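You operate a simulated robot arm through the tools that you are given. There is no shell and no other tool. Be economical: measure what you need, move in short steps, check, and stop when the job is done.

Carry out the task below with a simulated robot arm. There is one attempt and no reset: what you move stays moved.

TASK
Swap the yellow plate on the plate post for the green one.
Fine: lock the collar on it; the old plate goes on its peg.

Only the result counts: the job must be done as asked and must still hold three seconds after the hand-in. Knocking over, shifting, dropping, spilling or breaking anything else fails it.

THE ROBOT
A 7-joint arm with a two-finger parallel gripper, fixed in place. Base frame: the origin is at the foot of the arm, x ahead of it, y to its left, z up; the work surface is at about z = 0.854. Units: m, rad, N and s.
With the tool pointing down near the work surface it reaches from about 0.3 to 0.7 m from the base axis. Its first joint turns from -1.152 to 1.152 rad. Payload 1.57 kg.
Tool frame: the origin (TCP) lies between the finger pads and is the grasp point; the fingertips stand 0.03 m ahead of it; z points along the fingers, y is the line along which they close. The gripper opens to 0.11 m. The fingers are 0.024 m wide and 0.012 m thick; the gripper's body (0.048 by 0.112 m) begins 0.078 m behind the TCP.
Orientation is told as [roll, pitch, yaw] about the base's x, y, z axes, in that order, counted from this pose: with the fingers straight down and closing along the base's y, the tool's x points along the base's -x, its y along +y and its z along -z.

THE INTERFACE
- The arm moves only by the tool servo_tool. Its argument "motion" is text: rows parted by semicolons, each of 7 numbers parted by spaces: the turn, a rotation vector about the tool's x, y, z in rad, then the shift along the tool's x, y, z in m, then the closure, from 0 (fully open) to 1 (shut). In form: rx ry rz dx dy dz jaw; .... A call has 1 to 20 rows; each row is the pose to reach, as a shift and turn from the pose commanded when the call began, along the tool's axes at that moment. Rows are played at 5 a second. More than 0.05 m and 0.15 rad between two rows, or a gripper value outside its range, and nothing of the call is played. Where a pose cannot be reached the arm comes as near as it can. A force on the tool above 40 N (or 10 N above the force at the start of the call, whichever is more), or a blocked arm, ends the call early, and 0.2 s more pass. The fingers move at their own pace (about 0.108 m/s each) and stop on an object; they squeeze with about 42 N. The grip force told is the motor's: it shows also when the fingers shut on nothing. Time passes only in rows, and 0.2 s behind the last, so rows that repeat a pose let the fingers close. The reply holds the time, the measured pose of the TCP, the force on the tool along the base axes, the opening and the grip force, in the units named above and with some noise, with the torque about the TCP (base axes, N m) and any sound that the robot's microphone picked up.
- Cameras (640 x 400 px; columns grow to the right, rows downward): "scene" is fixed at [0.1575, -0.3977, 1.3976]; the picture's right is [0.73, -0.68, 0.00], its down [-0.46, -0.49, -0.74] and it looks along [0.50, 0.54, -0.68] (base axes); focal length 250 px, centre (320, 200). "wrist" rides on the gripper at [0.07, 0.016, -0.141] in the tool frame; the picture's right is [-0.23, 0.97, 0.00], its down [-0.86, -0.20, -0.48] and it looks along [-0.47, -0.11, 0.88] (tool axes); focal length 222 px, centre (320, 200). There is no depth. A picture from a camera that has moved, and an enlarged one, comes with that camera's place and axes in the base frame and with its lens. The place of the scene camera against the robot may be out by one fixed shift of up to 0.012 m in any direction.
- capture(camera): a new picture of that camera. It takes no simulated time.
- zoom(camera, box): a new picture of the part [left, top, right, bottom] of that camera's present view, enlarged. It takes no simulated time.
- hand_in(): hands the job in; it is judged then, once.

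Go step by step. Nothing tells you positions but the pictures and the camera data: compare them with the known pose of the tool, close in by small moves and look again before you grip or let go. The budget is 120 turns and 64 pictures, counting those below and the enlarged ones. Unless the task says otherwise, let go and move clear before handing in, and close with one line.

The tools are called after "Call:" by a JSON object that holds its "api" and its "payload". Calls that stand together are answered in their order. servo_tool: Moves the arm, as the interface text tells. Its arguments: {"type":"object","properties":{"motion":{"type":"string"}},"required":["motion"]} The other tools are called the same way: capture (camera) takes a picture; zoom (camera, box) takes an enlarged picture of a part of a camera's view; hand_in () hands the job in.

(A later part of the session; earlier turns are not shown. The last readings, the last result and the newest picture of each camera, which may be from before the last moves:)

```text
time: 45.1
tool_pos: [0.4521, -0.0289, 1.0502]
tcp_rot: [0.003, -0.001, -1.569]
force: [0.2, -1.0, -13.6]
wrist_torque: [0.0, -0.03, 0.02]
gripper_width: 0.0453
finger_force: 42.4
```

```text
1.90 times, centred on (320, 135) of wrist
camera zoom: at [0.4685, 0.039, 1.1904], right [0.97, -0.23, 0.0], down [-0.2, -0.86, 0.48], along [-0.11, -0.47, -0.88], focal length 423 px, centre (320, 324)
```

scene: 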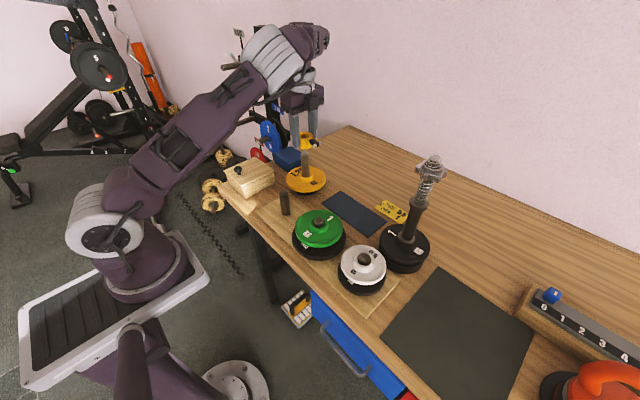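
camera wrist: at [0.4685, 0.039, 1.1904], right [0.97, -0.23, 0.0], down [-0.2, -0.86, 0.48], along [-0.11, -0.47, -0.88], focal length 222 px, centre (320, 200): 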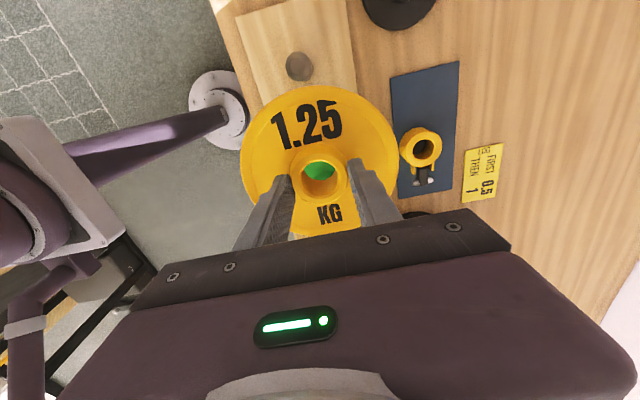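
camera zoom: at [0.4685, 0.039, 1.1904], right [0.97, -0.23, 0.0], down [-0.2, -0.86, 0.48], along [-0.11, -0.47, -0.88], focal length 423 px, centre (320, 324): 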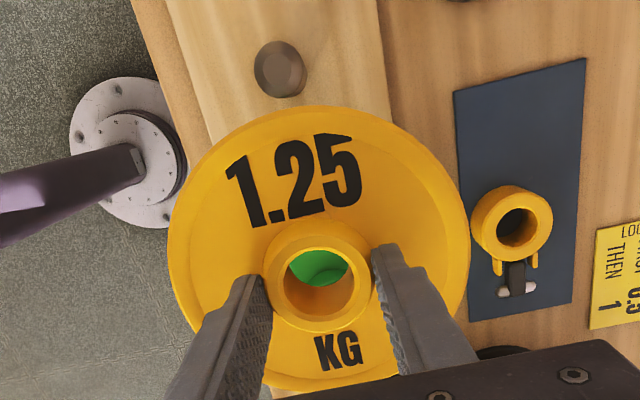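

The hole is about 0.03 wide against a 0.027 peg. The hub sits about (+1, +2) mm from the TCP, so the TCP target is (0.4505, 0.052). Moving over and lowering until just onto the peg's chamfer.

Call:
{"api": "servo_tool", "payload": {"motion": "0 0 0 0.025 -0.001 0 0.8; 0 0 0 0.05 -0.0016 0 0.8; 0 0 0 0.075 -0.0016 0 0.8; 0 0 0 0.081 -0.0016 0 0.8; 0 0 0 0.081 -0.0016 0.02 0.8; 0 0 0 0.081 -0.0016 0.04 0.8; 0 0 0 0.081 -0.0016 0.055 0.8; 0 0 0 0.081 -0.0016 0.064 0.8; 0 0 0 0.081 -0.0016 0.064 0.8"}}

Call:
{"api": "zoom", "payload": {"camera": "scene", "box": [245, 140, 325, 220]}}

Call:
{"api": "zoom", "payload": {"camera": "wrist", "box": [240, 80, 400, 240]}}

```text
time: 47.1
tool_pos: [0.451, 0.051, 0.9868]
tcp_rot: [0.004, 0.0, -1.572]
force: [-0.7, 0.8, -12.4]
wrist_torque: [-0.02, 0.02, 0.03]
gripper_width: 0.0456
finger_force: 42.2
```

```text
5.00 times, centred on (285, 180) of scene
camera zoom: at [0.1577, -0.3977, 1.3976], right [0.73, -0.68, 0.0], down [-0.46, -0.49, -0.74], along [0.5, 0.54, -0.68], focal length 1250 px, centre (495, 300)
```

zoom: 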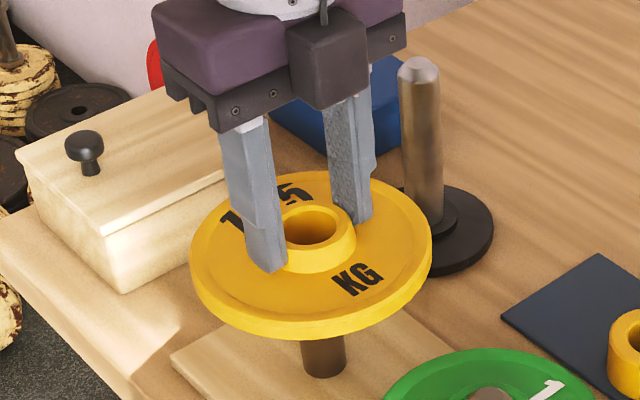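

```text
2.50 times, centred on (320, 160) of wrist
camera zoom: at [0.4671, 0.1211, 1.1263], right [0.97, -0.23, 0.0], down [-0.2, -0.86, 0.48], along [-0.11, -0.47, -0.88], focal length 555 px, centre (320, 300)
```

zoom: 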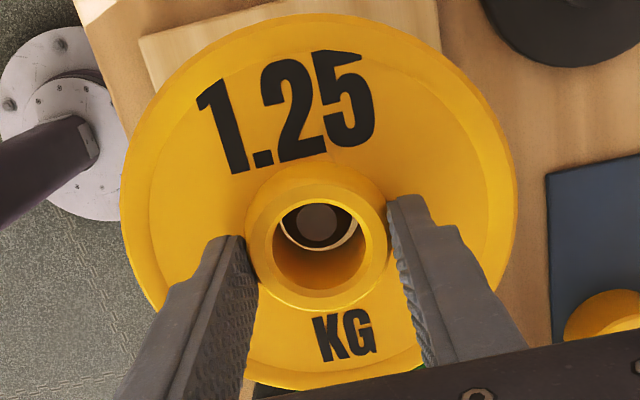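

The peg looks centred in the hole. Lowering in small steps.

Call:
{"api": "servo_tool", "payload": {"motion": "0 0 0 0 0 0.004 0.8; 0 0 0 0 0 0.008 0.8; 0 0 0 0 0 0.012 0.8; 0 0 0 0 0 0.016 0.8; 0 0 0 0 0 0.02 0.8; 0 0 0 0 0 0.02 0.8"}}

```text
time: 48.5
tool_pos: [0.4518, 0.0526, 0.9659]
tcp_rot: [0.004, -0.001, -1.57]
force: [0.2, -1.1, -12.5]
wrist_torque: [-0.01, 0.0, -0.02]
gripper_width: 0.0459
finger_force: 42.6
```

It's on the peg. Continuing down.

Call:
{"api": "servo_tool", "payload": {"motion": "0 0 0 0 0 0.01 0.8; 0 0 0 0 0 0.02 0.8; 0 0 0 0 0 0.03 0.8; 0 0 0 0 0 0.04 0.8; 0 0 0 0 0 0.046 0.8; 0 0 0 0 0 0.046 0.8"}}

Call:
{"api": "servo_tool", "payload": {"motion": "0 0 0 0 0 0.003 0.8; 0 0 0 0 0 0.005 0.8; 0 0 0 0 0 0.007 0.8; 0 0 0 0 0 0.007 0.8"}}

Call:
{"api": "zoom", "payload": {"camera": "scene", "box": [245, 140, 325, 230]}}

```text
time: 49.9
tool_pos: [0.4504, 0.054, 0.9197]
tcp_rot: [0.004, -0.001, -1.57]
force: [0.3, -0.5, -12.3]
wrist_torque: [-0.02, 0.0, -0.01]
gripper_width: 0.0457
finger_force: 42.5
```

```text
time: 50.7
tool_pos: [0.4499, 0.0523, 0.9145]
tcp_rot: [0.005, -0.002, -1.569]
force: [-3.5, -3.8, 13.1]
wrist_torque: [0.3, -0.08, 0.06]
gripper_width: 0.0457
finger_force: 42.2
stopped in row 4: the force on the tool passed its limit at 46 N (the readings are from after the stop); the commanded pose is now the measured one
```

```text
4.44 times, centred on (285, 185) of scene
camera zoom: at [0.1572, -0.3978, 1.3976], right [0.73, -0.68, 0.0], down [-0.46, -0.49, -0.74], along [0.5, 0.54, -0.68], focal length 1111 px, centre (476, 267)
```

zoom: 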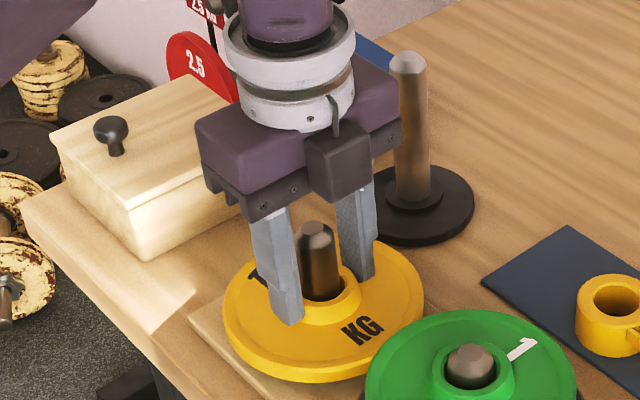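

Seated. I'll release, rise and go over the green plate at about (0.45, -0.09).

Call:
{"api": "servo_tool", "payload": {"motion": "0 0 0 0 0 -0.001 0.7; 0 0 0 0 0 -0.001 0.5; 0 0 0 0 0 -0.03 0.4; 0 0 0 0 0 -0.07 0.4; 0 0 0 0 0 -0.11 0.4; 0 0 0 -0.035 0 -0.12 0.4; 0 0 0 -0.07 0 -0.12 0.4; 0 0 0 -0.105 0 -0.12 0.4; 0 0 0 -0.143 0 -0.12 0.4; 0 0 0 -0.143 0 -0.12 0.4"}}

Call:
{"api": "capture", "payload": {"camera": "wrist"}}

```text
time: 52.9
tool_pos: [0.4495, -0.091, 1.0344]
tcp_rot: [0.003, 0.001, -1.57]
force: [-1.2, -0.3, -0.4]
wrist_torque: [0.03, 0.04, -0.01]
gripper_width: 0.0659
finger_force: 0.1
```

```text
21 pictures are left
camera wrist: at [0.4663, -0.0222, 1.1748], right [0.97, -0.23, 0.01], down [-0.2, -0.85, 0.48], along [-0.1, -0.47, -0.88], focal length 222 px, centre (320, 200)
```

wrist: 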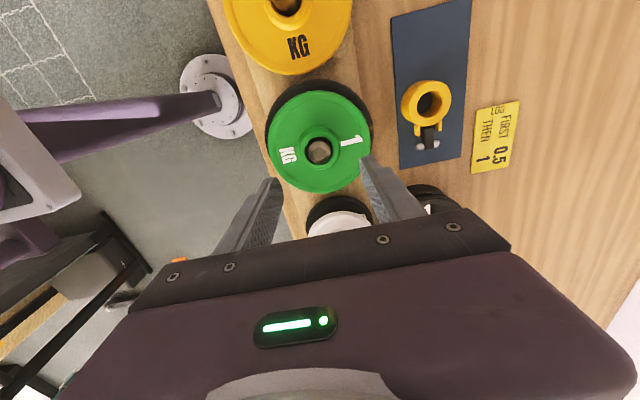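

The green plate's peg is at (0.452, -0.091), right under the tool. Descending to just above the hub and checking from the scene camera.

Call:
{"api": "servo_tool", "payload": {"motion": "0 0 0 0 0.002 0.03 0.4; 0 0 0 0 0.002 0.06 0.4; 0 0 0 0 0.002 0.082 0.4; 0 0 0 0 0.002 0.082 0.4"}}

Call:
{"api": "zoom", "payload": {"camera": "scene", "box": [285, 170, 355, 260]}}

```text
time: 53.9
tool_pos: [0.4537, -0.0911, 0.9534]
tcp_rot: [0.007, 0.001, -1.57]
force: [-0.1, 0.2, 0.4]
wrist_torque: [0.03, 0.03, 0.0]
gripper_width: 0.0658
finger_force: 0.0
```

```text
4.44 times, centred on (320, 215) of scene
camera zoom: at [0.1575, -0.3977, 1.3976], right [0.73, -0.68, 0.0], down [-0.46, -0.49, -0.74], along [0.5, 0.54, -0.68], focal length 1111 px, centre (320, 133)
```

zoom: 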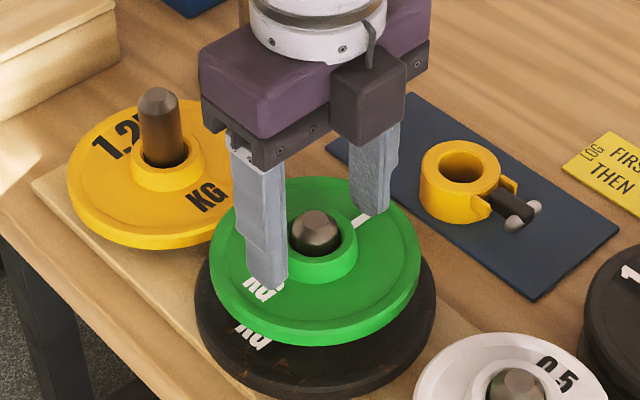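

Call:
{"api": "servo_tool", "payload": {"motion": "0 0 0 0 -0.001 0.006 0.4; 0 0 0 0 -0.001 0.01 0.4; 0 0 0 0 -0.001 0.013 0.4; 0 0 0 0 -0.001 0.015 0.4; 0 0 0 0 -0.001 0.017 0.4; 0 0 0 0 -0.001 0.019 0.4; 0 0 0 0 -0.001 0.019 0.4"}}

Call:
{"api": "zoom", "payload": {"camera": "scene", "box": [285, 170, 355, 260]}}

```text
time: 54.4
tool_pos: [0.4524, -0.0914, 0.9505]
tcp_rot: [0.008, -0.003, -1.573]
force: [-1.3, -1.2, 13.8]
wrist_torque: [0.03, 0.61, 0.08]
gripper_width: 0.067
finger_force: 0.6
stopped in row 2: the force on the tool passed its limit at 64 N (the readings are from after the stop); the commanded pose is now the measured one
```

```text
4.44 times, centred on (320, 215) of scene
camera zoom: at [0.1573, -0.3977, 1.3977], right [0.73, -0.68, 0.0], down [-0.46, -0.49, -0.74], along [0.5, 0.54, -0.68], focal length 1111 px, centre (320, 133)
```

zoom: 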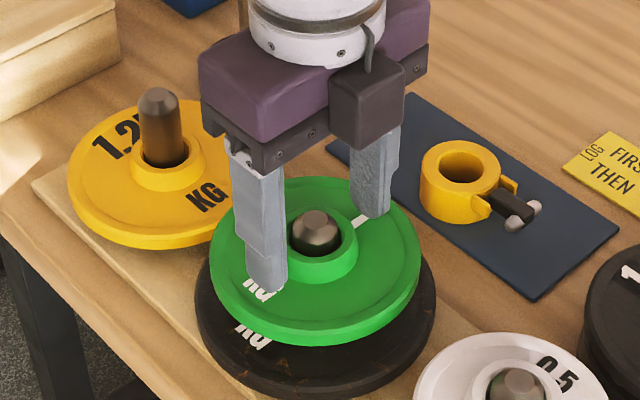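

The plate face is at about 0.920. Backing up 2 mm and closing on the hub, then a small lift.

Call:
{"api": "servo_tool", "payload": {"motion": "0 0 0 0 0 -0.002 0.4; 0 0 0 0 0 -0.002 0.5; 0 0 0 0 0 -0.002 0.8; 0 0 0 0 0 -0.002 0.8; 0 0 0 0 0 -0.002 0.8; 0 0 0 0 0 -0.005 0.8; 0 0 0 0 0 -0.01 0.8; 0 0 0 0 0 -0.014 0.8; 0 0 0 0 0 -0.014 0.8"}}

Call:
{"api": "zoom", "payload": {"camera": "scene", "box": [285, 170, 355, 260]}}

```text
time: 56.4
tool_pos: [0.452, -0.0913, 0.9643]
tcp_rot: [0.005, -0.004, -1.572]
force: [-17.1, -0.4, -16.4]
wrist_torque: [-0.03, 0.82, 0.02]
gripper_width: 0.0452
finger_force: 42.2
```

```text
4.44 times, centred on (320, 215) of scene
camera zoom: at [0.1573, -0.3978, 1.3976], right [0.73, -0.68, 0.0], down [-0.46, -0.49, -0.74], along [0.5, 0.54, -0.68], focal length 1111 px, centre (320, 133)
```

zoom: 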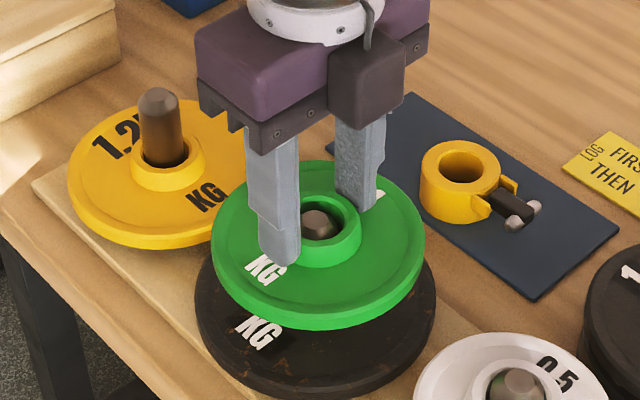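

It lifted, but there's 17 N sideways against the peg (−x). I'll ease 2 mm toward −x before lifting further.

Call:
{"api": "servo_tool", "payload": {"motion": "0 0 0 0 -0.001 0 0.8; 0 0 0 0 -0.002 0 0.8; 0 0 0 0 -0.002 0 0.8"}}

```text
time: 57.2
tool_pos: [0.4524, -0.0902, 0.9644]
tcp_rot: [0.01, -0.004, -1.572]
force: [-6.7, -1.3, -11.3]
wrist_torque: [-0.1, 0.36, 0.02]
gripper_width: 0.0453
finger_force: 41.9
```

Call:
{"api": "servo_tool", "payload": {"motion": "0 0 0 0 -0.0013 0 0.8; 0 0 0 0 -0.0013 -0.01 0.8; 0 0 0 0 -0.0013 -0.02 0.8; 0 0 0 0 -0.0013 -0.03 0.8; 0 0 0 0 -0.0013 -0.04 0.8; 0 0 0 0 -0.0013 -0.06 0.8; 0 0 0 0 -0.0013 -0.085 0.8; 0 0 0 0 -0.0013 -0.085 0.8"}}

Call:
{"api": "capture", "payload": {"camera": "scene"}}

```text
time: 59.0
tool_pos: [0.4497, -0.0893, 1.0491]
tcp_rot: [0.01, -0.003, -1.572]
force: [0.0, 0.2, -9.6]
wrist_torque: [-0.01, 0.02, 0.0]
gripper_width: 0.0454
finger_force: 42.1
```

```text
17 pictures are left
```

scene: 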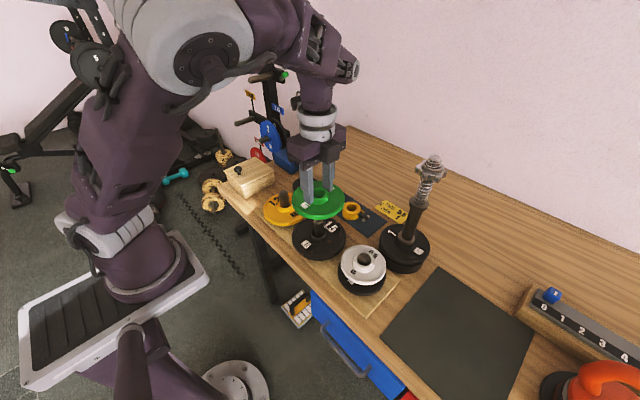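

Green is free (about 9.6 N) and the 1.5 kg plate stayed. I'm carrying it to a spot where the wrist camera sees the post end-on next to the plate.

Call:
{"api": "servo_tool", "payload": {"motion": "-0.005 0 0 0 0 -0.01 0.8; -0.005 0 0 0.025 0.03 -0.01 0.8; -0.005 0 0 0.05 0.06 -0.01 0.8; -0.005 0 0 0.08 0.09 -0.01 0.8; -0.005 0 0 0.1 0.11 -0.01 0.8; -0.005 0 0 0.117 0.1305 -0.01 0.8; -0.005 0 0 0.117 0.1305 -0.01 0.8"}}

Call:
{"api": "zoom", "payload": {"camera": "wrist", "box": [240, 30, 400, 240]}}

```text
time: 60.6
tool_pos: [0.5808, 0.0265, 1.0598]
tcp_rot: [0.012, -0.005, -1.57]
force: [0.8, -0.9, -9.3]
wrist_torque: [0.01, -0.01, 0.03]
gripper_width: 0.0456
finger_force: 41.7
```

```text
1.90 times, centred on (320, 135) of wrist
camera zoom: at [0.5959, 0.0965, 1.2005], right [0.97, -0.23, 0.01], down [-0.21, -0.85, 0.48], along [-0.1, -0.47, -0.88], focal length 423 px, centre (320, 324)
```

zoom: 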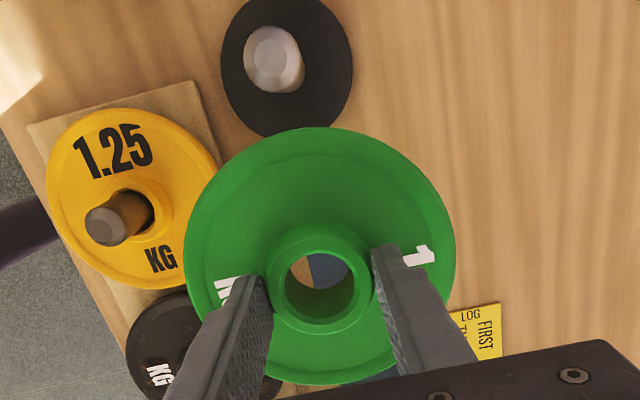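

Post top at (0.579, 0.114); hub offset about (+1, +3) mm, so TCP target is (0.5795, 0.111). Moving over and starting down.

Call:
{"api": "servo_tool", "payload": {"motion": "0 0 0 0.03 -0.0013 0 0.8; 0 0 0 0.06 -0.0013 0 0.8; 0 0 0 0.0845 -0.0013 0 0.8; 0 0 0 0.0845 -0.0013 0 0.8; 0 0 0 0.0845 -0.0013 0.015 0.8; 0 0 0 0.0845 -0.0013 0.027 0.8; 0 0 0 0.0845 -0.0013 0.033 0.8; 0 0 0 0.0845 -0.0013 0.039 0.8; 0 0 0 0.0845 -0.0013 0.045 0.8; 0 0 0 0.0845 -0.0013 0.051 0.8; 0 0 0 0.0845 -0.0013 0.051 0.8"}}

```text
time: 63.0
tool_pos: [0.5796, 0.1117, 1.0075]
tcp_rot: [0.015, -0.003, -1.574]
force: [2.0, 4.5, -7.7]
wrist_torque: [0.19, -0.12, 0.0]
gripper_width: 0.0452
finger_force: 42.0
```

Threaded on, with a light side force (+y). I'll shift 1 mm that way, level the slight tilt, and continue down.

Call:
{"api": "servo_tool", "payload": {"motion": "0.002 -0.014 0 0.001 0.0005 0 0.8; 0.002 -0.014 0 0.001 0.0005 0.005 0.8; 0.002 -0.014 0 0.001 0.0005 0.01 0.8; 0.002 -0.014 0 0.001 0.0005 0.01 0.8"}}

Call:
{"api": "zoom", "payload": {"camera": "scene", "box": [270, 130, 350, 200]}}

```text
time: 64.0
tool_pos: [0.5792, 0.1123, 0.9983]
tcp_rot: [0.011, -0.018, -1.573]
force: [-1.5, 3.5, -9.2]
wrist_torque: [0.22, 0.13, -0.01]
gripper_width: 0.0453
finger_force: 41.9
```

```text
5.71 times, centred on (310, 165) of scene
camera zoom: at [0.1576, -0.3976, 1.3977], right [0.73, -0.68, 0.0], down [-0.46, -0.49, -0.74], along [0.5, 0.54, -0.68], focal length 1429 px, centre (377, 400)
```

zoom: 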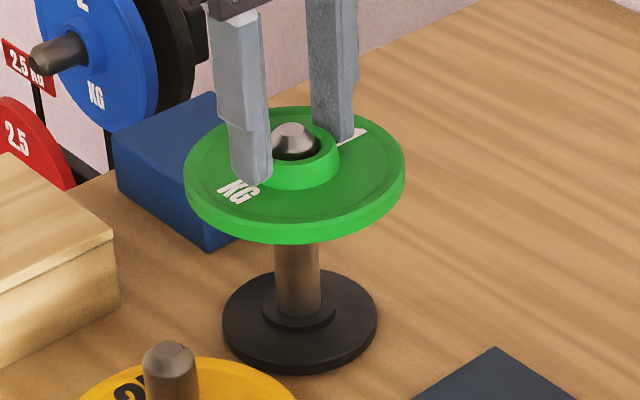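

My levelling used the wrong axis; correcting that, and continuing down the post.

Call:
{"api": "servo_tool", "payload": {"motion": "0.011 0.018 0 0.001 0 0 0.8; 0.011 0.018 0 0.001 0 0.01 0.8; 0.011 0.018 0 0.001 0 0.02 0.8; 0.011 0.018 0 0.001 0 0.03 0.8; 0.011 0.018 0 0.001 0 0.04 0.8; 0.011 0.018 0 0.001 0 0.05 0.8; 0.011 0.018 0 0.001 0 0.06 0.8; 0.011 0.018 0 0.001 0 0.06 0.8"}}

```text
time: 65.8
tool_pos: [0.5795, 0.1123, 0.9379]
tcp_rot: [-0.001, 0.0, -1.571]
force: [-0.6, 0.6, -9.2]
wrist_torque: [0.0, 0.03, -0.01]
gripper_width: 0.0453
finger_force: 41.9
```

Call:
{"api": "servo_tool", "payload": {"motion": "0 0 0 0 0 0.006 0.8; 0 0 0 0 0 0.01 0.8; 0 0 0 0 0 0.012 0.8; 0 0 0 0 0 0.013 0.8; 0 0 0 0 0 0.013 0.8"}}

```text
time: 67.0
tool_pos: [0.5798, 0.1119, 0.9254]
tcp_rot: [-0.001, 0.001, -1.571]
force: [1.3, 0.5, -9.4]
wrist_torque: [0.0, -0.01, -0.03]
gripper_width: 0.0453
finger_force: 42.3
```

Call:
{"api": "servo_tool", "payload": {"motion": "0 0 0 0 0 0.001 0.8; 0 0 0 0 0 0.002 0.8; 0 0 0 0 0 0.003 0.8; 0 0 0 0 0 0.0035 0.8"}}

```text
time: 68.0
tool_pos: [0.5802, 0.1121, 0.9246]
tcp_rot: [0.004, 0.002, -1.571]
force: [-5.4, -6.0, 31.9]
wrist_torque: [-0.93, 0.65, 0.0]
gripper_width: 0.0454
finger_force: 42.2
```

Seated (firm contact). I'll relax, release, rise and go over the collar.

Call:
{"api": "servo_tool", "payload": {"motion": "0 0 0 0 0 -0.0025 0.8; 0 0 0 0 0 -0.0025 0.7; 0 0 0 0 0 -0.0025 0.5; 0 0 0 0 0 -0.03 0.4; 0 0 0 0 0 -0.07 0.3; 0 0 0 0 0 -0.11 0.3; 0 0 0 0 0 -0.14 0.3; 0 0 0 0 0 -0.14 0.3"}}

Call:
{"api": "servo_tool", "payload": {"motion": "0 0 0 -0.04 0.002 0 0.3; 0 0 0 -0.08 0.004 0 0.3; 0 0 0 -0.12 0.006 0 0.3; 0 0 0 -0.16 0.008 0 0.3; 0 0 0 -0.19 0.011 0 0.3; 0 0 0 -0.19 0.011 0.04 0.3; 0 0 0 -0.19 0.011 0.08 0.3; 0 0 0 -0.19 0.011 0.12 0.3; 0 0 0 -0.19 0.011 0.15 0.3; 0 0 0 -0.19 0.011 0.15 0.3"}}

Call:
{"api": "zoom", "payload": {"camera": "scene", "box": [285, 130, 395, 230]}}

Call:
{"api": "zoom", "payload": {"camera": "wrist", "box": [200, 50, 440, 250]}}

```text
time: 69.8
tool_pos: [0.5789, 0.1112, 1.0613]
tcp_rot: [0.0, 0.002, -1.571]
force: [0.4, 0.8, -0.3]
wrist_torque: [-0.02, -0.01, 0.02]
gripper_width: 0.0771
finger_force: 0.0
```

```text
time: 72.0
tool_pos: [0.5915, -0.0775, 0.9114]
tcp_rot: [0.0, 0.0, -1.57]
force: [-0.3, 0.4, -0.3]
wrist_torque: [-0.01, 0.04, -0.03]
gripper_width: 0.0769
finger_force: 0.1
```

```text
4.00 times, centred on (340, 180) of scene
camera zoom: at [0.1575, -0.3977, 1.3976], right [0.73, -0.68, 0.0], down [-0.46, -0.49, -0.74], along [0.5, 0.54, -0.68], focal length 1000 px, centre (240, 280)
```

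zoom: 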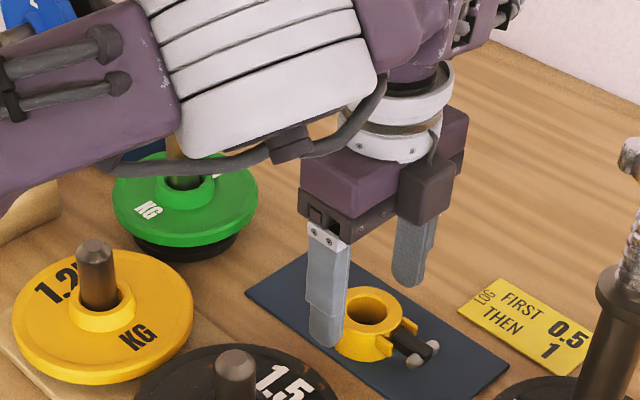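

```text
2.00 times, centred on (320, 150) of wrist
camera zoom: at [0.6084, -0.0095, 1.0526], right [0.97, -0.23, 0.0], down [-0.2, -0.86, 0.48], along [-0.11, -0.47, -0.88], focal length 444 px, centre (320, 300)
```

zoom: 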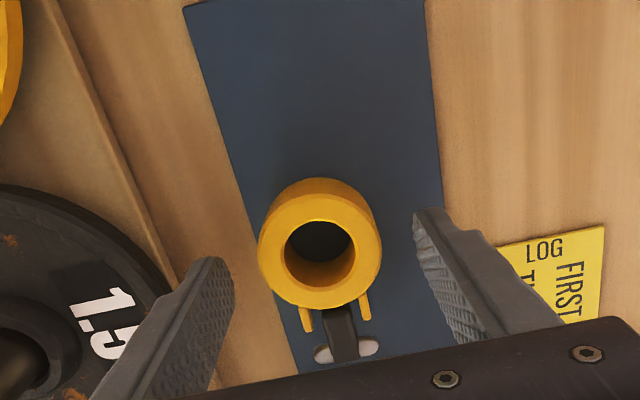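

The collar is where I left it. Lowering, gripping, and lifting it.

Call:
{"api": "servo_tool", "payload": {"motion": "0 0 0 0 0 0.01 0.3; 0 0 0 0 0 0.018 0.3; 0 0 0 0 0 0.0225 0.3; 0 0 0 0 0 0.0225 0.5; 0 0 0 0 0 0.0225 0.7; 0 0 0 0 0 0.0225 0.7; 0 0 0 0 0 0.0225 0.7; 0 0 0 0 0 -0.02 0.7; 0 0 0 0 0 -0.06 0.7; 0 0 0 0 0 -0.1 0.7; 0 0 0 0 0 -0.14 0.7; 0 0 0 0 0 -0.14 0.7"}}

```text
time: 74.6
tool_pos: [0.5901, -0.0772, 1.0524]
tcp_rot: [-0.001, 0.002, -1.572]
force: [0.0, -1.6, -0.7]
wrist_torque: [-0.01, 0.03, 0.02]
gripper_width: 0.0505
finger_force: 42.1
```

Call:
{"api": "servo_tool", "payload": {"motion": "0 0 0 0.04 -0.003 0 0.7; 0 0 0 0.08 -0.005 0 0.7; 0 0 0 0.12 -0.008 0 0.7; 0 0 0 0.16 -0.0105 0 0.7; 0 0 0 0.1897 -0.0105 0 0.7; 0 0 0 0.1897 -0.0105 0 0.7; 0 0 0 0.1897 -0.0105 0.03 0.7; 0 0 0 0.1897 -0.0105 0.045 0.7; 0 0 0 0.1897 -0.0105 0.055 0.7; 0 0 0 0.1897 -0.0105 0.07 0.7; 0 0 0 0.1897 -0.0105 0.085 0.7; 0 0 0 0.1897 -0.0105 0.1 0.7; 0 0 0 0.1897 -0.0105 0.106 0.7; 0 0 0 0.1897 -0.0105 0.106 0.7"}}

Call:
{"api": "zoom", "payload": {"camera": "scene", "box": [275, 130, 345, 200]}}

```text
time: 77.6
tool_pos: [0.5794, 0.1127, 0.9461]
tcp_rot: [0.001, 0.0, -1.572]
force: [0.7, 0.5, -0.5]
wrist_torque: [-0.01, -0.03, -0.03]
gripper_width: 0.0507
finger_force: 42.4
```

```text
5.71 times, centred on (310, 165) of scene
camera zoom: at [0.1575, -0.3977, 1.3976], right [0.73, -0.68, 0.0], down [-0.46, -0.49, -0.74], along [0.5, 0.54, -0.68], focal length 1429 px, centre (377, 400)
```

zoom: 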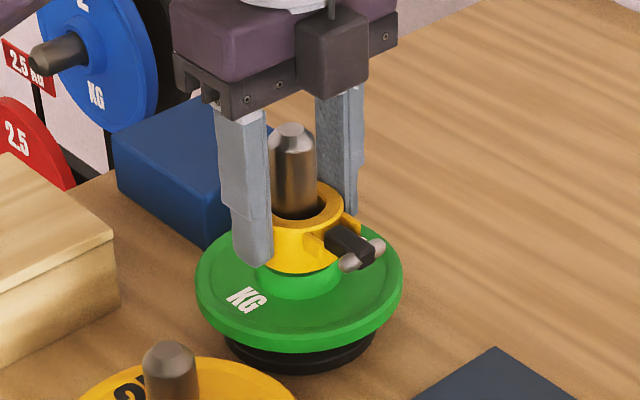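

Nearly down. Final millimetres until contact with the hub.

Call:
{"api": "servo_tool", "payload": {"motion": "0 0 0 0 0 0.0015 0.7; 0 0 0 0 0 0.003 0.7; 0 0 0 0 0 0.0045 0.7; 0 0 0 0 0 0.0055 0.7; 0 0 0 0 0 0.0055 0.7"}}

```text
time: 78.8
tool_pos: [0.5808, 0.1116, 0.94]
tcp_rot: [0.001, 0.001, -1.572]
force: [-3.1, 5.9, 0.9]
wrist_torque: [0.17, 0.11, -0.01]
gripper_width: 0.0505
finger_force: 42.2
```

The collar touches the hub. Releasing, rising, and looking at the lever.

Call:
{"api": "servo_tool", "payload": {"motion": "0 0 0 0 0 0.001 0.7; 0 0 0 0 0 0.001 0.55; 0 0 0 0 0 0 0.4; 0 0 0 0 0 -0.03 0.4; 0 0 0 0 0 -0.07 0.4; 0 0 0 0 0 -0.11 0.4; 0 0 0 -0.03 0 -0.11 0.6; 0 0 0 -0.056 0 -0.11 0.6; 0 0 0 -0.056 0 -0.08 0.6; 0 0 0 -0.056 0 -0.05 0.6; 0 0 0 -0.056 0 -0.05 0.6"}}

Call:
{"api": "zoom", "payload": {"camera": "wrist", "box": [230, 70, 410, 220]}}

```text
time: 81.2
tool_pos: [0.5818, 0.0566, 0.9909]
tcp_rot: [0.0, 0.0, -1.573]
force: [-0.9, -0.1, -0.3]
wrist_torque: [-0.02, 0.03, -0.03]
gripper_width: 0.0441
finger_force: 0.1
```

```text
2.67 times, centred on (320, 145) of wrist
camera zoom: at [0.5978, 0.1254, 1.1309], right [0.97, -0.23, 0.0], down [-0.2, -0.86, 0.48], along [-0.11, -0.47, -0.88], focal length 592 px, centre (320, 347)
```

zoom: 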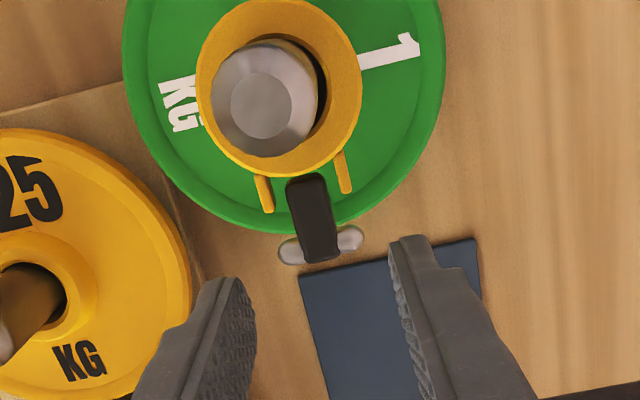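

The crossbar is again at about (0.582, 0.057, 0.926). I'll grip it with the fingertips and test a gentle downward swing first.

Call:
{"api": "servo_tool", "payload": {"motion": "0 0 0 0 0 0.02 0.6; 0 0 0 0 0 0.04 0.6; 0 0 0 0 0 0.043 0.6; 0 0 0 0 0 0.043 0.8; 0 0 0 0 0 0.043 0.9; 0 0 0 0 0 0.043 0.9"}}

Call:
{"api": "servo_tool", "payload": {"motion": "0 0 0 0 0 0.001 0.9; 0 0 0 0.0003 0 0.002 0.9; 0 0 0 0.0005 0 0.003 0.9; 0 0 0 0.0005 0 0.003 0.9"}}

```text
time: 82.6
tool_pos: [0.579, 0.0558, 0.9469]
tcp_rot: [0.0, 0.001, -1.571]
force: [0.5, 0.5, 0.1]
wrist_torque: [0.01, 0.02, -0.01]
gripper_width: 0.0301
finger_force: 39.6
```

```text
time: 83.6
tool_pos: [0.5818, 0.0568, 0.945]
tcp_rot: [0.001, 0.002, -1.572]
force: [-2.8, -4.0, 31.9]
wrist_torque: [0.58, 0.02, 0.04]
gripper_width: 0.0303
finger_force: 39.5
```

There's a hard stop downward, so locking must be upward. I'll return to neutral, then follow the arc up in short steps, watching the forces.

Call:
{"api": "servo_tool", "payload": {"motion": "0 0 0 -0.0005 0 -0.003 0.9; 0 0 0 -0.0005 0 -0.003 0.9; 0 0 0 -0.0002 0 -0.006 0.9; 0 0 0 0.0004 0 -0.009 0.9; 0 0 0 0.0009 0 -0.011 0.9; 0 0 0 0.0009 0 -0.011 0.9"}}

```text
time: 85.0
tool_pos: [0.581, 0.0582, 0.9545]
tcp_rot: [0.001, 0.002, -1.571]
force: [1.8, 4.4, -3.6]
wrist_torque: [0.01, -0.05, -0.04]
gripper_width: 0.03
finger_force: 39.2
```

Call:
{"api": "servo_tool", "payload": {"motion": "0 0 0 0.0015 0 -0.001 0.9; 0 0 0 0.0028 0 -0.003 0.9; 0 0 0 0.004 0 -0.005 0.9; 0 0 0 0.0053 0 -0.0068 0.9; 0 0 0 0.0053 0 -0.0068 0.9"}}

```text
time: 86.2
tool_pos: [0.5803, 0.0617, 0.9616]
tcp_rot: [0.0, 0.001, -1.574]
force: [-1.6, -5.1, -6.3]
wrist_torque: [-0.27, 0.1, 0.12]
gripper_width: 0.0303
finger_force: 39.4
```

The resistance is now purely along the swing (about 8 N), as a cam would give. I'll look at whether the collar is still seated.

Call:
{"api": "zoom", "payload": {"camera": "scene", "box": [283, 140, 341, 190]}}

```text
8.00 times, centred on (312, 165) of scene
camera zoom: at [0.1575, -0.3979, 1.3976], right [0.73, -0.68, 0.0], down [-0.46, -0.49, -0.74], along [0.5, 0.54, -0.68], focal length 2000 px, centre (384, 480)
```

zoom: 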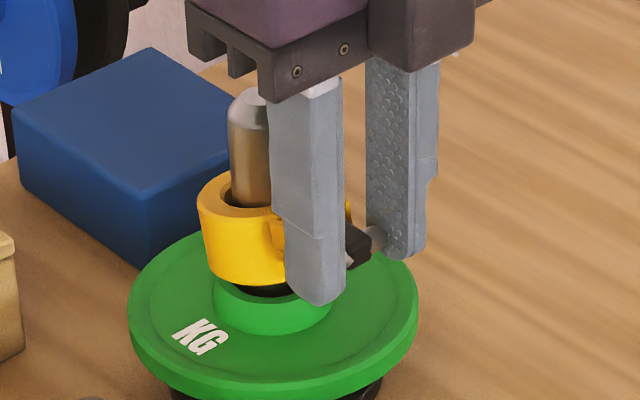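

The collar itself tilts rather than the lever swinging freely. I'll set it back down, release, back off, and study the lever closely.

Call:
{"api": "servo_tool", "payload": {"motion": "0 0 0 -0.0013 0 0.0018 0.9; 0 0 0 -0.0025 0 0.0038 0.9; 0 0 0 -0.0038 0 0.0058 0.9; 0 0 0 -0.0053 0 0.0068 0.9; 0 0 0 -0.006 0 0.009 0.9; 0 0 0 -0.0067 0 0.0135 0.9; 0 0 0 -0.0067 0 0.0135 0.6; 0 0 0 -0.0067 0 0.0135 0.5; 0 0 0 -0.0067 0 -0.03 0.5; 0 0 0 -0.0067 0 -0.07 0.5; 0 0 0 -0.0067 0 -0.11 0.5; 0 0 0 -0.0067 0 -0.11 0.5"}}

Call:
{"api": "zoom", "payload": {"camera": "scene", "box": [296, 154, 326, 180]}}

```text
time: 88.8
tool_pos: [0.5819, 0.0564, 1.0727]
tcp_rot: [0.0, 0.0, -1.571]
force: [-0.9, 0.3, 0.1]
wrist_torque: [0.03, -0.03, 0.02]
gripper_width: 0.055
finger_force: 0.0
```

```text
15.38 times, centred on (311, 167) of scene
camera zoom: at [0.1575, -0.3977, 1.3976], right [0.73, -0.68, 0.0], down [-0.46, -0.49, -0.74], along [0.5, 0.54, -0.68], focal length 3846 px, centre (458, 708)
```

zoom: 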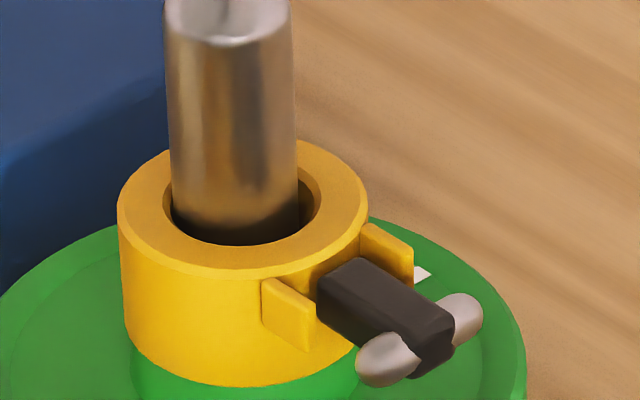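

The lever is a block sliding or hinging between two lugs, with a T-bar at its end; it resists both up and down. It may be a push-in lock, so I'll pinch it: one finger on the far side of the ring, the other on the T-bar, which puts no net force on the stand. I'm turning the hand to close along y.

Call:
{"api": "servo_tool", "payload": {"motion": "0 0 -0.14 0.01 0 0 0.3; 0 0 -0.28 0.02 0 0 0; 0 0 -0.42 0.03 0 0 0; 0 0 -0.56 0.038 0 0 0; 0 0 -0.7 0.038 0 0 0; 0 0 -0.84 0.038 0 0 0; 0 0 -0.98 0.038 0 0 0; 0 0 -1.12 0.038 0 0 0; 0 0 -1.26 0.038 0 0 0; 0 0 -1.4 0.038 0 0 0; 0 0 -1.54 0.038 0 0 0; 0 0 -1.571 0.038 0 0 0; 0 0 -1.571 0.038 0 0 0"}}

Call:
{"api": "servo_tool", "payload": {"motion": "0 0 0 0 0 0.04 0; 0 0 0 0 0 0.08 0; 0 0 0 0 0 0.115 0; 0 0 0 0 0 0.13 0; 0 0 0 0 0 0.13 0"}}

Call:
{"api": "zoom", "payload": {"camera": "wrist", "box": [200, 50, 440, 250]}}

```text
time: 91.6
tool_pos: [0.5812, 0.0933, 1.0717]
tcp_rot: [0.001, -0.001, -0.001]
force: [0.5, 0.8, -0.7]
wrist_torque: [0.03, 0.03, -0.04]
gripper_width: 0.1102
finger_force: 0.1
```

```text
time: 92.8
tool_pos: [0.5803, 0.0932, 0.9427]
tcp_rot: [0.0, 0.0, 0.0]
force: [-0.8, -1.0, -0.4]
wrist_torque: [-0.02, -0.02, 0.01]
gripper_width: 0.11
finger_force: 0.1
```

```text
2.00 times, centred on (320, 150) of wrist
camera zoom: at [0.5126, 0.1089, 1.0824], right [0.23, 0.97, 0.0], down [0.85, -0.2, 0.48], along [0.47, -0.11, -0.88], focal length 444 px, centre (320, 300)
```

zoom: 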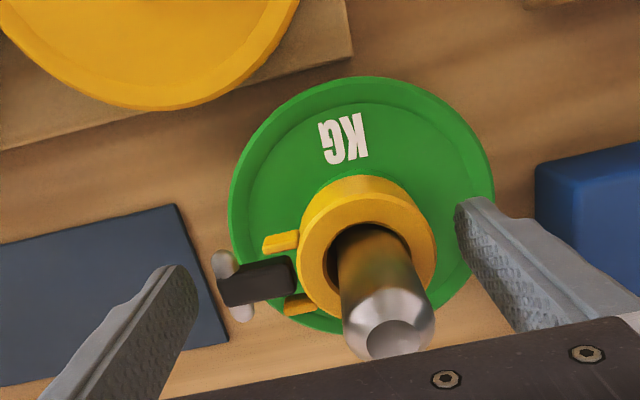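

Both fingers straddle ring and T-bar nicely. Closing gradually.

Call:
{"api": "servo_tool", "payload": {"motion": "0 0 0 0 0 0 0.15; 0 0 0 0 0 0 0.22; 0 0 0 0 0 0 0.3; 0 0 0 0 0 0 0.3; 0 0 0 0 0 0 0.3"}}

```text
time: 94.0
tool_pos: [0.5805, 0.0939, 0.9431]
tcp_rot: [0.003, -0.002, 0.0]
force: [-1.1, 9.4, 1.2]
wrist_torque: [0.24, 0.04, -0.02]
gripper_width: 0.083
finger_force: 41.7
```

The pinch is rigid at 0.083, so it isn't a push-in slide. While holding ring and T-bar together, a 3 mm lift will tell whether the collar is currently locked.

Call:
{"api": "servo_tool", "payload": {"motion": "0 0 0 0 0 -0.0015 0.3; 0 0 0 0 0 -0.003 0.3; 0 0 0 0 0 -0.003 0.3"}}

```text
time: 94.8
tool_pos: [0.5814, 0.0935, 0.9448]
tcp_rot: [0.0, -0.001, -0.003]
force: [3.2, 2.1, -2.9]
wrist_torque: [0.08, -0.05, -0.09]
gripper_width: 0.083
finger_force: 41.7
```

The collar is still loose, and no click has been heard yet. I'll lower it, open, and return to the crossbar grip to measure the lever's resistance carefully in each direction.

Call:
{"api": "servo_tool", "payload": {"motion": "0 0 0 0 0 0.0015 0.3; 0 0 0 0 0 0.003 0.3; 0 0 0 0 0 0.003 0.1; 0 0 0 0 0 0.003 0; 0 0 0 0 0 -0.04 0; 0 0 0 0 0 -0.08 0; 0 0 0 0 0 -0.127 0; 0 0 0 0 0 -0.127 0"}}

Call:
{"api": "servo_tool", "payload": {"motion": "0 0 0.14 0 -0.01 0 0; 0 0 0.28 0 -0.02 0 0.2; 0 0 0.42 0 -0.03 0 0.4; 0 0 0.56 0 -0.037 0 0.5; 0 0 0.7 0 -0.037 0 0.5; 0 0 0.84 0 -0.037 0 0.5; 0 0 0.98 0 -0.037 0 0.5; 0 0 1.12 0 -0.037 0 0.5; 0 0 1.26 0 -0.037 0 0.5; 0 0 1.4 0 -0.037 0 0.5; 0 0 1.54 0 -0.037 0 0.5; 0 0 1.571 0 -0.037 0 0.5; 0 0 1.571 0 -0.037 0.06 0.5; 0 0 1.571 0 -0.037 0.09 0.5; 0 0 1.571 0 -0.037 0.09 0.5"}}

Call:
{"api": "zoom", "payload": {"camera": "wrist", "box": [260, 100, 380, 210]}}

```text
time: 96.6
tool_pos: [0.5819, 0.0942, 1.0725]
tcp_rot: [0.002, -0.002, 0.0]
force: [0.7, -0.1, -0.3]
wrist_torque: [-0.02, -0.01, 0.04]
gripper_width: 0.1099
finger_force: 0.0
```

```text
refused: row 13 steps farther than a row can; nothing moved
```

```text
3.64 times, centred on (320, 155) of wrist
camera zoom: at [0.5125, 0.1089, 1.2132], right [0.23, 0.97, 0.0], down [0.85, -0.2, 0.48], along [0.47, -0.11, -0.88], focal length 808 px, centre (320, 364)
```

zoom: 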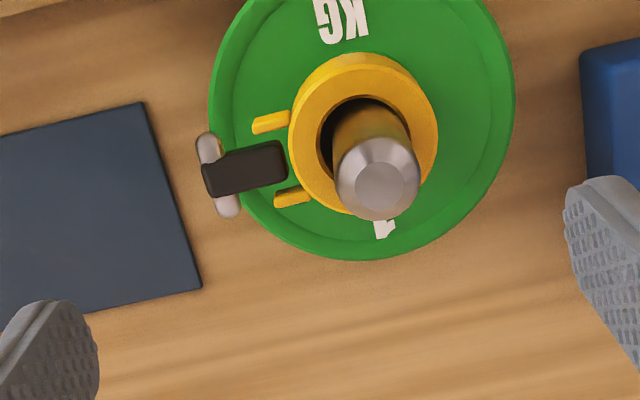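

Call:
{"api": "servo_tool", "payload": {"motion": "0 0 0.14 0 -0.01 0 0; 0 0 0.28 0 -0.02 0 0.2; 0 0 0.42 0 -0.03 0 0.4; 0 0 0.56 0 -0.037 0 0.5; 0 0 0.7 0 -0.037 0 0.5; 0 0 0.84 0 -0.037 0 0.5; 0 0 0.98 0 -0.037 0 0.5; 0 0 1.12 0 -0.037 0 0.5; 0 0 1.26 0 -0.037 0 0.5; 0 0 1.4 0 -0.037 0 0.5; 0 0 1.54 0 -0.037 0 0.5; 0 0 1.571 0 -0.037 0 0.5; 0 0 1.571 0 -0.037 0.04 0.5; 0 0 1.571 0 -0.037 0.08 0.5; 0 0 1.571 0 -0.037 0.125 0.5; 0 0 1.571 0 -0.037 0.125 0.5"}}

Call:
{"api": "servo_tool", "payload": {"motion": "0 0 0 0 0 0 0.7; 0 0 0 0 0 0 0.9; 0 0 0 0 0 0 0.9; 0 0 0 0 0 0 0.9"}}

Call:
{"api": "servo_tool", "payload": {"motion": "0 0 0 0 0 -0.001 0.9; 0 0 0 0 0 -0.002 0.9; 0 0 0 0 0 -0.002 0.9"}}

Call:
{"api": "servo_tool", "payload": {"motion": "0 0 0 0 0 -0.001 0.9; 0 0 0 0 0 -0.002 0.9; 0 0 0 0 0 -0.002 0.9"}}

Call:
{"api": "servo_tool", "payload": {"motion": "0 0 0 0 0 -0.001 0.9; 0 0 0 0 0 -0.002 0.9; 0 0 0 0 0 -0.002 0.9"}}

```text
time: 100.0
tool_pos: [0.58, 0.0562, 0.9473]
tcp_rot: [0.0, 0.0, -1.573]
force: [-0.2, 0.4, 0.3]
wrist_torque: [-0.02, -0.02, 0.02]
gripper_width: 0.0553
finger_force: 0.1
```

```text
time: 101.0
tool_pos: [0.5803, 0.0565, 0.9475]
tcp_rot: [0.0, 0.003, -1.572]
force: [0.2, 0.2, 0.2]
wrist_torque: [0.0, 0.04, 0.02]
gripper_width: 0.0302
finger_force: 39.4
```

```text
time: 101.8
tool_pos: [0.5804, 0.057, 0.9501]
tcp_rot: [0.0, 0.003, -1.572]
force: [-0.5, 1.5, -0.2]
wrist_torque: [0.01, -0.02, 0.0]
gripper_width: 0.0303
finger_force: 39.2
```

```text
time: 102.6
tool_pos: [0.5804, 0.0575, 0.9515]
tcp_rot: [-0.001, 0.002, -1.57]
force: [1.6, 4.5, -1.3]
wrist_torque: [0.01, -0.05, -0.03]
gripper_width: 0.0301
finger_force: 39.1
```

```text
time: 103.4
tool_pos: [0.5808, 0.0565, 0.953]
tcp_rot: [0.0, 0.001, -1.571]
force: [0.4, 7.8, -3.7]
wrist_torque: [0.12, 0.02, -0.01]
gripper_width: 0.0302
finger_force: 39.3
```

Rising 6 mm costs little vertical force and pulls toward +y, like an arc. I'll release that +y tension and keep rising in small steps.

Call:
{"api": "servo_tool", "payload": {"motion": "0 0 0 0.001 0 0 0.9; 0 0 0 0.0015 0 -0.001 0.9; 0 0 0 0.0015 0 -0.001 0.9"}}

Call:
{"api": "zoom", "payload": {"camera": "wrist", "box": [260, 70, 380, 210]}}

```text
time: 104.2
tool_pos: [0.581, 0.0568, 0.9537]
tcp_rot: [0.001, 0.001, -1.573]
force: [-0.3, 0.6, -1.0]
wrist_torque: [-0.04, 0.03, 0.03]
gripper_width: 0.03
finger_force: 39.4
```

```text
2.86 times, centred on (320, 140) of wrist
camera zoom: at [0.5979, 0.1269, 1.0948], right [0.97, -0.23, 0.0], down [-0.2, -0.85, 0.48], along [-0.11, -0.47, -0.88], focal length 635 px, centre (320, 371)
```

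zoom: 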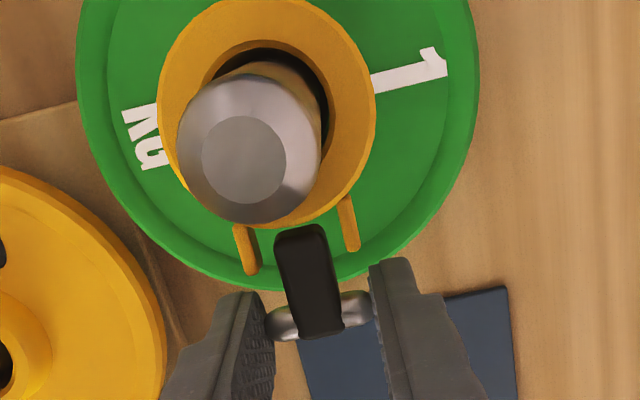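

Now nearly force-free at 7 mm raised. I'll let go here and feel from above whether the lever stayed up (a hinge) or dropped back (collar tilt).

Call:
{"api": "servo_tool", "payload": {"motion": "0 0 0 0 0 0 0.7; 0 0 0 0 0 0 0.6; 0 0 0 0 0 -0.02 0.6; 0 0 0 0 0 -0.035 0.8; 0 0 0 0 0 -0.035 1; 0 0 0 0 0 -0.035 1; 0 0 0 0 0 -0.02 1; 0 0 0 0 0 -0.0145 1; 0 0 0 0 0 -0.0125 1; 0 0 0 0 0 -0.0105 1; 0 0 0 0 0 -0.0105 1"}}

```text
time: 106.6
tool_pos: [0.5803, 0.0578, 0.965]
tcp_rot: [-0.001, 0.002, -1.574]
force: [-0.3, 0.0, 0.5]
wrist_torque: [0.03, -0.03, -0.02]
gripper_width: 0.0
finger_force: 21.2
```

Call:
{"api": "servo_tool", "payload": {"motion": "0 0 0 0 0 0.0015 1; 0 0 0 0 0 0.003 1; 0 0 0 0 0 0.003 1"}}

Call:
{"api": "servo_tool", "payload": {"motion": "0 0 0 0 0 0.001 1; 0 0 0 0 0 0.002 1; 0 0 0 0 0 0.002 1"}}

```text
time: 107.4
tool_pos: [0.5794, 0.058, 0.9622]
tcp_rot: [0.0, 0.002, -1.571]
force: [-0.5, 0.1, 0.5]
wrist_torque: [-0.01, 0.02, 0.03]
gripper_width: 0.0
finger_force: 21.2
```

```text
time: 108.2
tool_pos: [0.5801, 0.059, 0.961]
tcp_rot: [-0.001, 0.002, -1.573]
force: [-0.6, 0.2, -0.4]
wrist_torque: [-0.02, 0.0, 0.0]
gripper_width: 0.0
finger_force: 21.7
```

No contact yet, so it fell back to horizontal. Continuing down to feel it and press.

Call:
{"api": "servo_tool", "payload": {"motion": "0 0 0 0 0 0.001 1; 0 0 0 0 0 0.002 1; 0 0 0 0 0 0.002 1"}}

Call:
{"api": "servo_tool", "payload": {"motion": "0 0 0 0 0 0.001 1; 0 0 0 0 0 0.002 1; 0 0 0 0 0 0.002 1"}}

Call:
{"api": "servo_tool", "payload": {"motion": "0 0 0 0 0 0.0005 1; 0 0 0 0 0 0.001 1; 0 0 0 0 0 0.001 1"}}

```text
time: 109.0
tool_pos: [0.5803, 0.0577, 0.9572]
tcp_rot: [0.0, 0.002, -1.573]
force: [0.4, -0.3, 1.4]
wrist_torque: [0.01, 0.0, -0.01]
gripper_width: 0.0
finger_force: 21.4
```

```text
time: 109.8
tool_pos: [0.5806, 0.0568, 0.9552]
tcp_rot: [0.0, 0.002, -1.573]
force: [-0.7, -0.3, 0.5]
wrist_torque: [0.0, -0.02, 0.0]
gripper_width: 0.0
finger_force: 21.1
```

```text
time: 110.6
tool_pos: [0.5802, 0.0575, 0.9557]
tcp_rot: [-0.001, 0.002, -1.572]
force: [0.0, -0.9, 1.0]
wrist_torque: [-0.01, -0.01, 0.01]
gripper_width: 0.0001
finger_force: 21.6
```

Call:
{"api": "servo_tool", "payload": {"motion": "0 0 0 0 0 0.001 1; 0 0 0 0 0 0.002 1; 0 0 0 0 0 0.002 1"}}

Call:
{"api": "servo_tool", "payload": {"motion": "0 0 0 0 0 0.001 1; 0 0 0 0 0 0.002 1; 0 0 0 0 0 0.002 1"}}

```text
time: 111.4
tool_pos: [0.5811, 0.0581, 0.9545]
tcp_rot: [0.002, 0.002, -1.572]
force: [0.2, -0.9, -0.2]
wrist_torque: [-0.01, -0.01, 0.02]
gripper_width: 0.0001
finger_force: 21.0
```

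```text
time: 112.2
tool_pos: [0.5804, 0.0589, 0.9519]
tcp_rot: [0.0, 0.002, -1.571]
force: [0.1, -1.1, 1.0]
wrist_torque: [0.0, 0.0, 0.03]
gripper_width: 0.0
finger_force: 21.3
```

Fingertips are at 0.921 with no force; the lever must be lower or yielding. A look is worth it here.

Call:
{"api": "zoom", "payload": {"camera": "scene", "box": [290, 146, 334, 182]}}

```text
11.11 times, centred on (312, 164) of scene
camera zoom: at [0.1575, -0.3977, 1.3976], right [0.73, -0.68, 0.0], down [-0.46, -0.49, -0.74], along [0.5, 0.54, -0.68], focal length 2778 px, centre (409, 600)
```

zoom: 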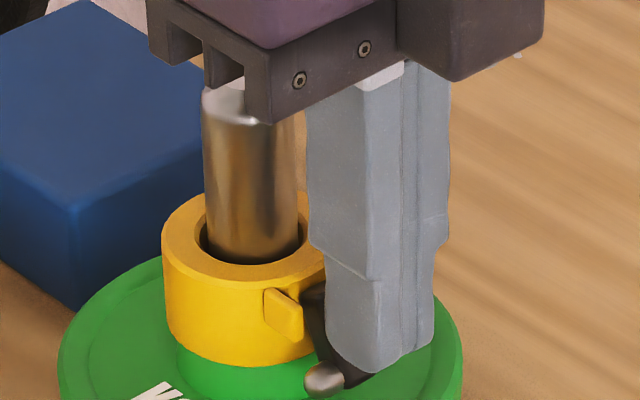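

Now it's clear: the lever folds downward, and it's already partway down under the fingertips with almost no force. Continuing to press it down.

Call:
{"api": "servo_tool", "payload": {"motion": "0 0 0 0 0 0.0015 1; 0 0 0 0 0 0.003 1; 0 0 0 0 0 0.004 1; 0 0 0 0 0 0.004 1"}}

Call:
{"api": "servo_tool", "payload": {"motion": "0 0 0 0 0 0.0015 1; 0 0 0 0 0 0.003 1; 0 0 0 0 0 0.004 1; 0 0 0 0 0 0.004 1"}}

```text
time: 113.2
tool_pos: [0.5807, 0.057, 0.9471]
tcp_rot: [0.0, 0.002, -1.573]
force: [0.3, -0.3, 0.5]
wrist_torque: [-0.01, -0.01, 0.0]
gripper_width: 0.0004
finger_force: 20.9
```

```text
time: 114.2
tool_pos: [0.5811, 0.059, 0.9438]
tcp_rot: [-0.001, 0.0, -1.573]
force: [-0.3, 0.8, 0.7]
wrist_torque: [0.0, 0.03, 0.02]
gripper_width: 0.0
finger_force: 21.3
```

Call:
{"api": "servo_tool", "payload": {"motion": "0 0 0 0 0 0.002 1; 0 0 0 0 0 0.004 1; 0 0 0 0 0 0.006 1; 0 0 0 0 0 0.006 1"}}

Call:
{"api": "servo_tool", "payload": {"motion": "0 0 0 0 0 0.002 1; 0 0 0 0 0 0.004 1; 0 0 0 0 0 0.004 1"}}

```text
time: 115.2
tool_pos: [0.5813, 0.0587, 0.9371]
tcp_rot: [0.0, 0.001, -1.573]
force: [0.4, 0.3, -0.3]
wrist_torque: [0.0, 0.02, 0.02]
gripper_width: 0.0002
finger_force: 21.8
```

```text
time: 116.0
tool_pos: [0.5809, 0.0584, 0.9338]
tcp_rot: [-0.002, 0.001, -1.573]
force: [0.2, 0.1, 0.2]
wrist_torque: [-0.01, 0.0, -0.01]
gripper_width: 0.0
finger_force: 21.5
```

Tips are at 0.903, still free. Now sweeping toward the ring (+y) to press the lever fully in.

Call:
{"api": "servo_tool", "payload": {"motion": "0 0 0 0.001 0 0 1; 0 0 0 0.002 0 0 1; 0 0 0 0.003 0 0 1; 0 0 0 0.003 0 0 1"}}

Call:
{"api": "zoom", "payload": {"camera": "scene", "box": [290, 150, 334, 186]}}

```text
time: 117.0
tool_pos: [0.5806, 0.0615, 0.9335]
tcp_rot: [0.0, 0.002, -1.572]
force: [0.4, 0.1, 0.2]
wrist_torque: [-0.01, 0.01, 0.02]
gripper_width: 0.0002
finger_force: 21.5
```

```text
11.11 times, centred on (312, 168) of scene
camera zoom: at [0.1575, -0.3977, 1.3976], right [0.73, -0.68, 0.0], down [-0.46, -0.49, -0.74], along [0.5, 0.54, -0.68], focal length 2778 px, centre (409, 556)
```

zoom: 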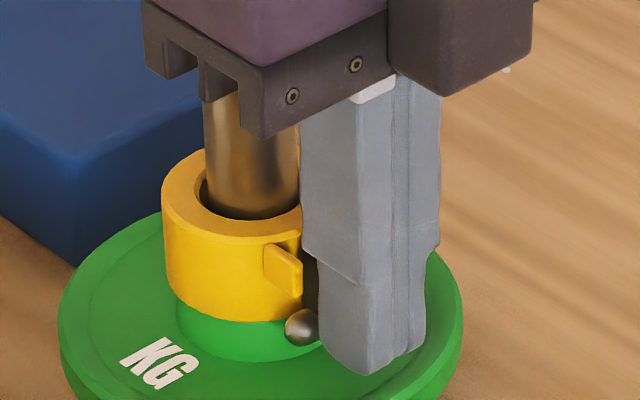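

The lever is almost vertical against the ring. I'll push a little further, watching the force.

Call:
{"api": "servo_tool", "payload": {"motion": "0 0 0 0.001 0 0 1; 0 0 0 0.002 0 0 1; 0 0 0 0.002 0 0 1"}}

```text
time: 117.8
tool_pos: [0.5797, 0.063, 0.9321]
tcp_rot: [0.0, 0.001, -1.573]
force: [0.4, -9.5, 2.0]
wrist_torque: [-0.09, 0.04, 0.03]
gripper_width: 0.0
finger_force: 21.2
```

Contact at about 9.5 N, and more would slide the stand. I'll finish with a pinch instead (ring on one side, lever on the other), which puts no net load on the stand.

Call:
{"api": "servo_tool", "payload": {"motion": "0 0 0 -0.006 0 0 1; 0 0 0 -0.012 0 0 1; 0 0 0 -0.012 0 -0.04 1; 0 0 0 -0.012 0 -0.08 0.6; 0 0 0 -0.012 0 -0.12 0.3; 0 0 0 -0.012 0 -0.14 0; 0 0 0 -0.012 0 -0.14 0"}}

Call:
{"api": "servo_tool", "payload": {"motion": "0 0 -0.14 0.01 0 0 0; 0 0 -0.28 0.02 0 0 0; 0 0 -0.42 0.03 0 0 0; 0 0 -0.56 0.04 0 0 0; 0 0 -0.7 0.05 0 0 0; 0 0 -0.84 0.0535 0 0 0; 0 0 -0.98 0.0535 0 0 0; 0 0 -1.12 0.0535 0 0 0; 0 0 -1.26 0.0535 0 0 0; 0 0 -1.4 0.0535 0 0 0; 0 0 -1.54 0.0535 0 0 0; 0 0 -1.571 0.0535 0 0 0; 0 0 -1.571 0.0535 0.001 0.04 0; 0 0 -1.571 0.0535 0.001 0.08 0; 0 0 -1.571 0.0535 0.001 0.12 0; 0 0 -1.571 0.0535 0.001 0.14 0; 0 0 -1.571 0.0535 0.001 0.143 0; 0 0 -1.571 0.0535 0.001 0.143 0"}}

Call:
{"api": "zoom", "payload": {"camera": "wrist", "box": [200, 50, 440, 250]}}

```text
time: 119.4
tool_pos: [0.5813, 0.0506, 1.0727]
tcp_rot: [0.001, 0.004, -1.574]
force: [-0.1, -0.4, 0.3]
wrist_torque: [0.0, -0.02, -0.03]
gripper_width: 0.11
finger_force: 0.0
```

```text
time: 123.2
tool_pos: [0.5821, 0.1046, 0.9289]
tcp_rot: [0.003, 0.001, -0.001]
force: [0.1, -0.4, -0.1]
wrist_torque: [-0.01, 0.0, -0.03]
gripper_width: 0.1102
finger_force: 0.0
```

```text
2.00 times, centred on (320, 150) of wrist
camera zoom: at [0.5132, 0.1199, 1.0703], right [0.23, 0.97, 0.0], down [0.85, -0.2, 0.48], along [0.47, -0.11, -0.88], focal length 444 px, centre (320, 300)
```

zoom: 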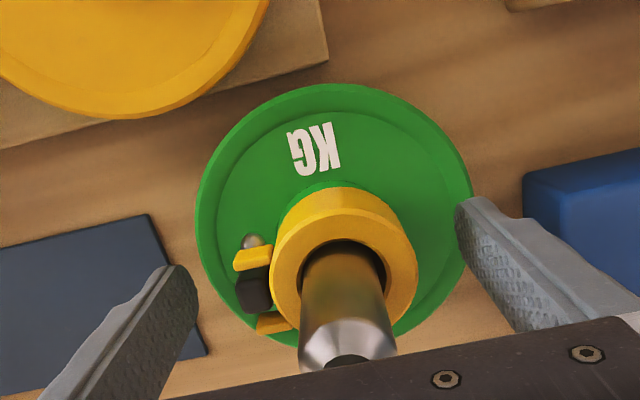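

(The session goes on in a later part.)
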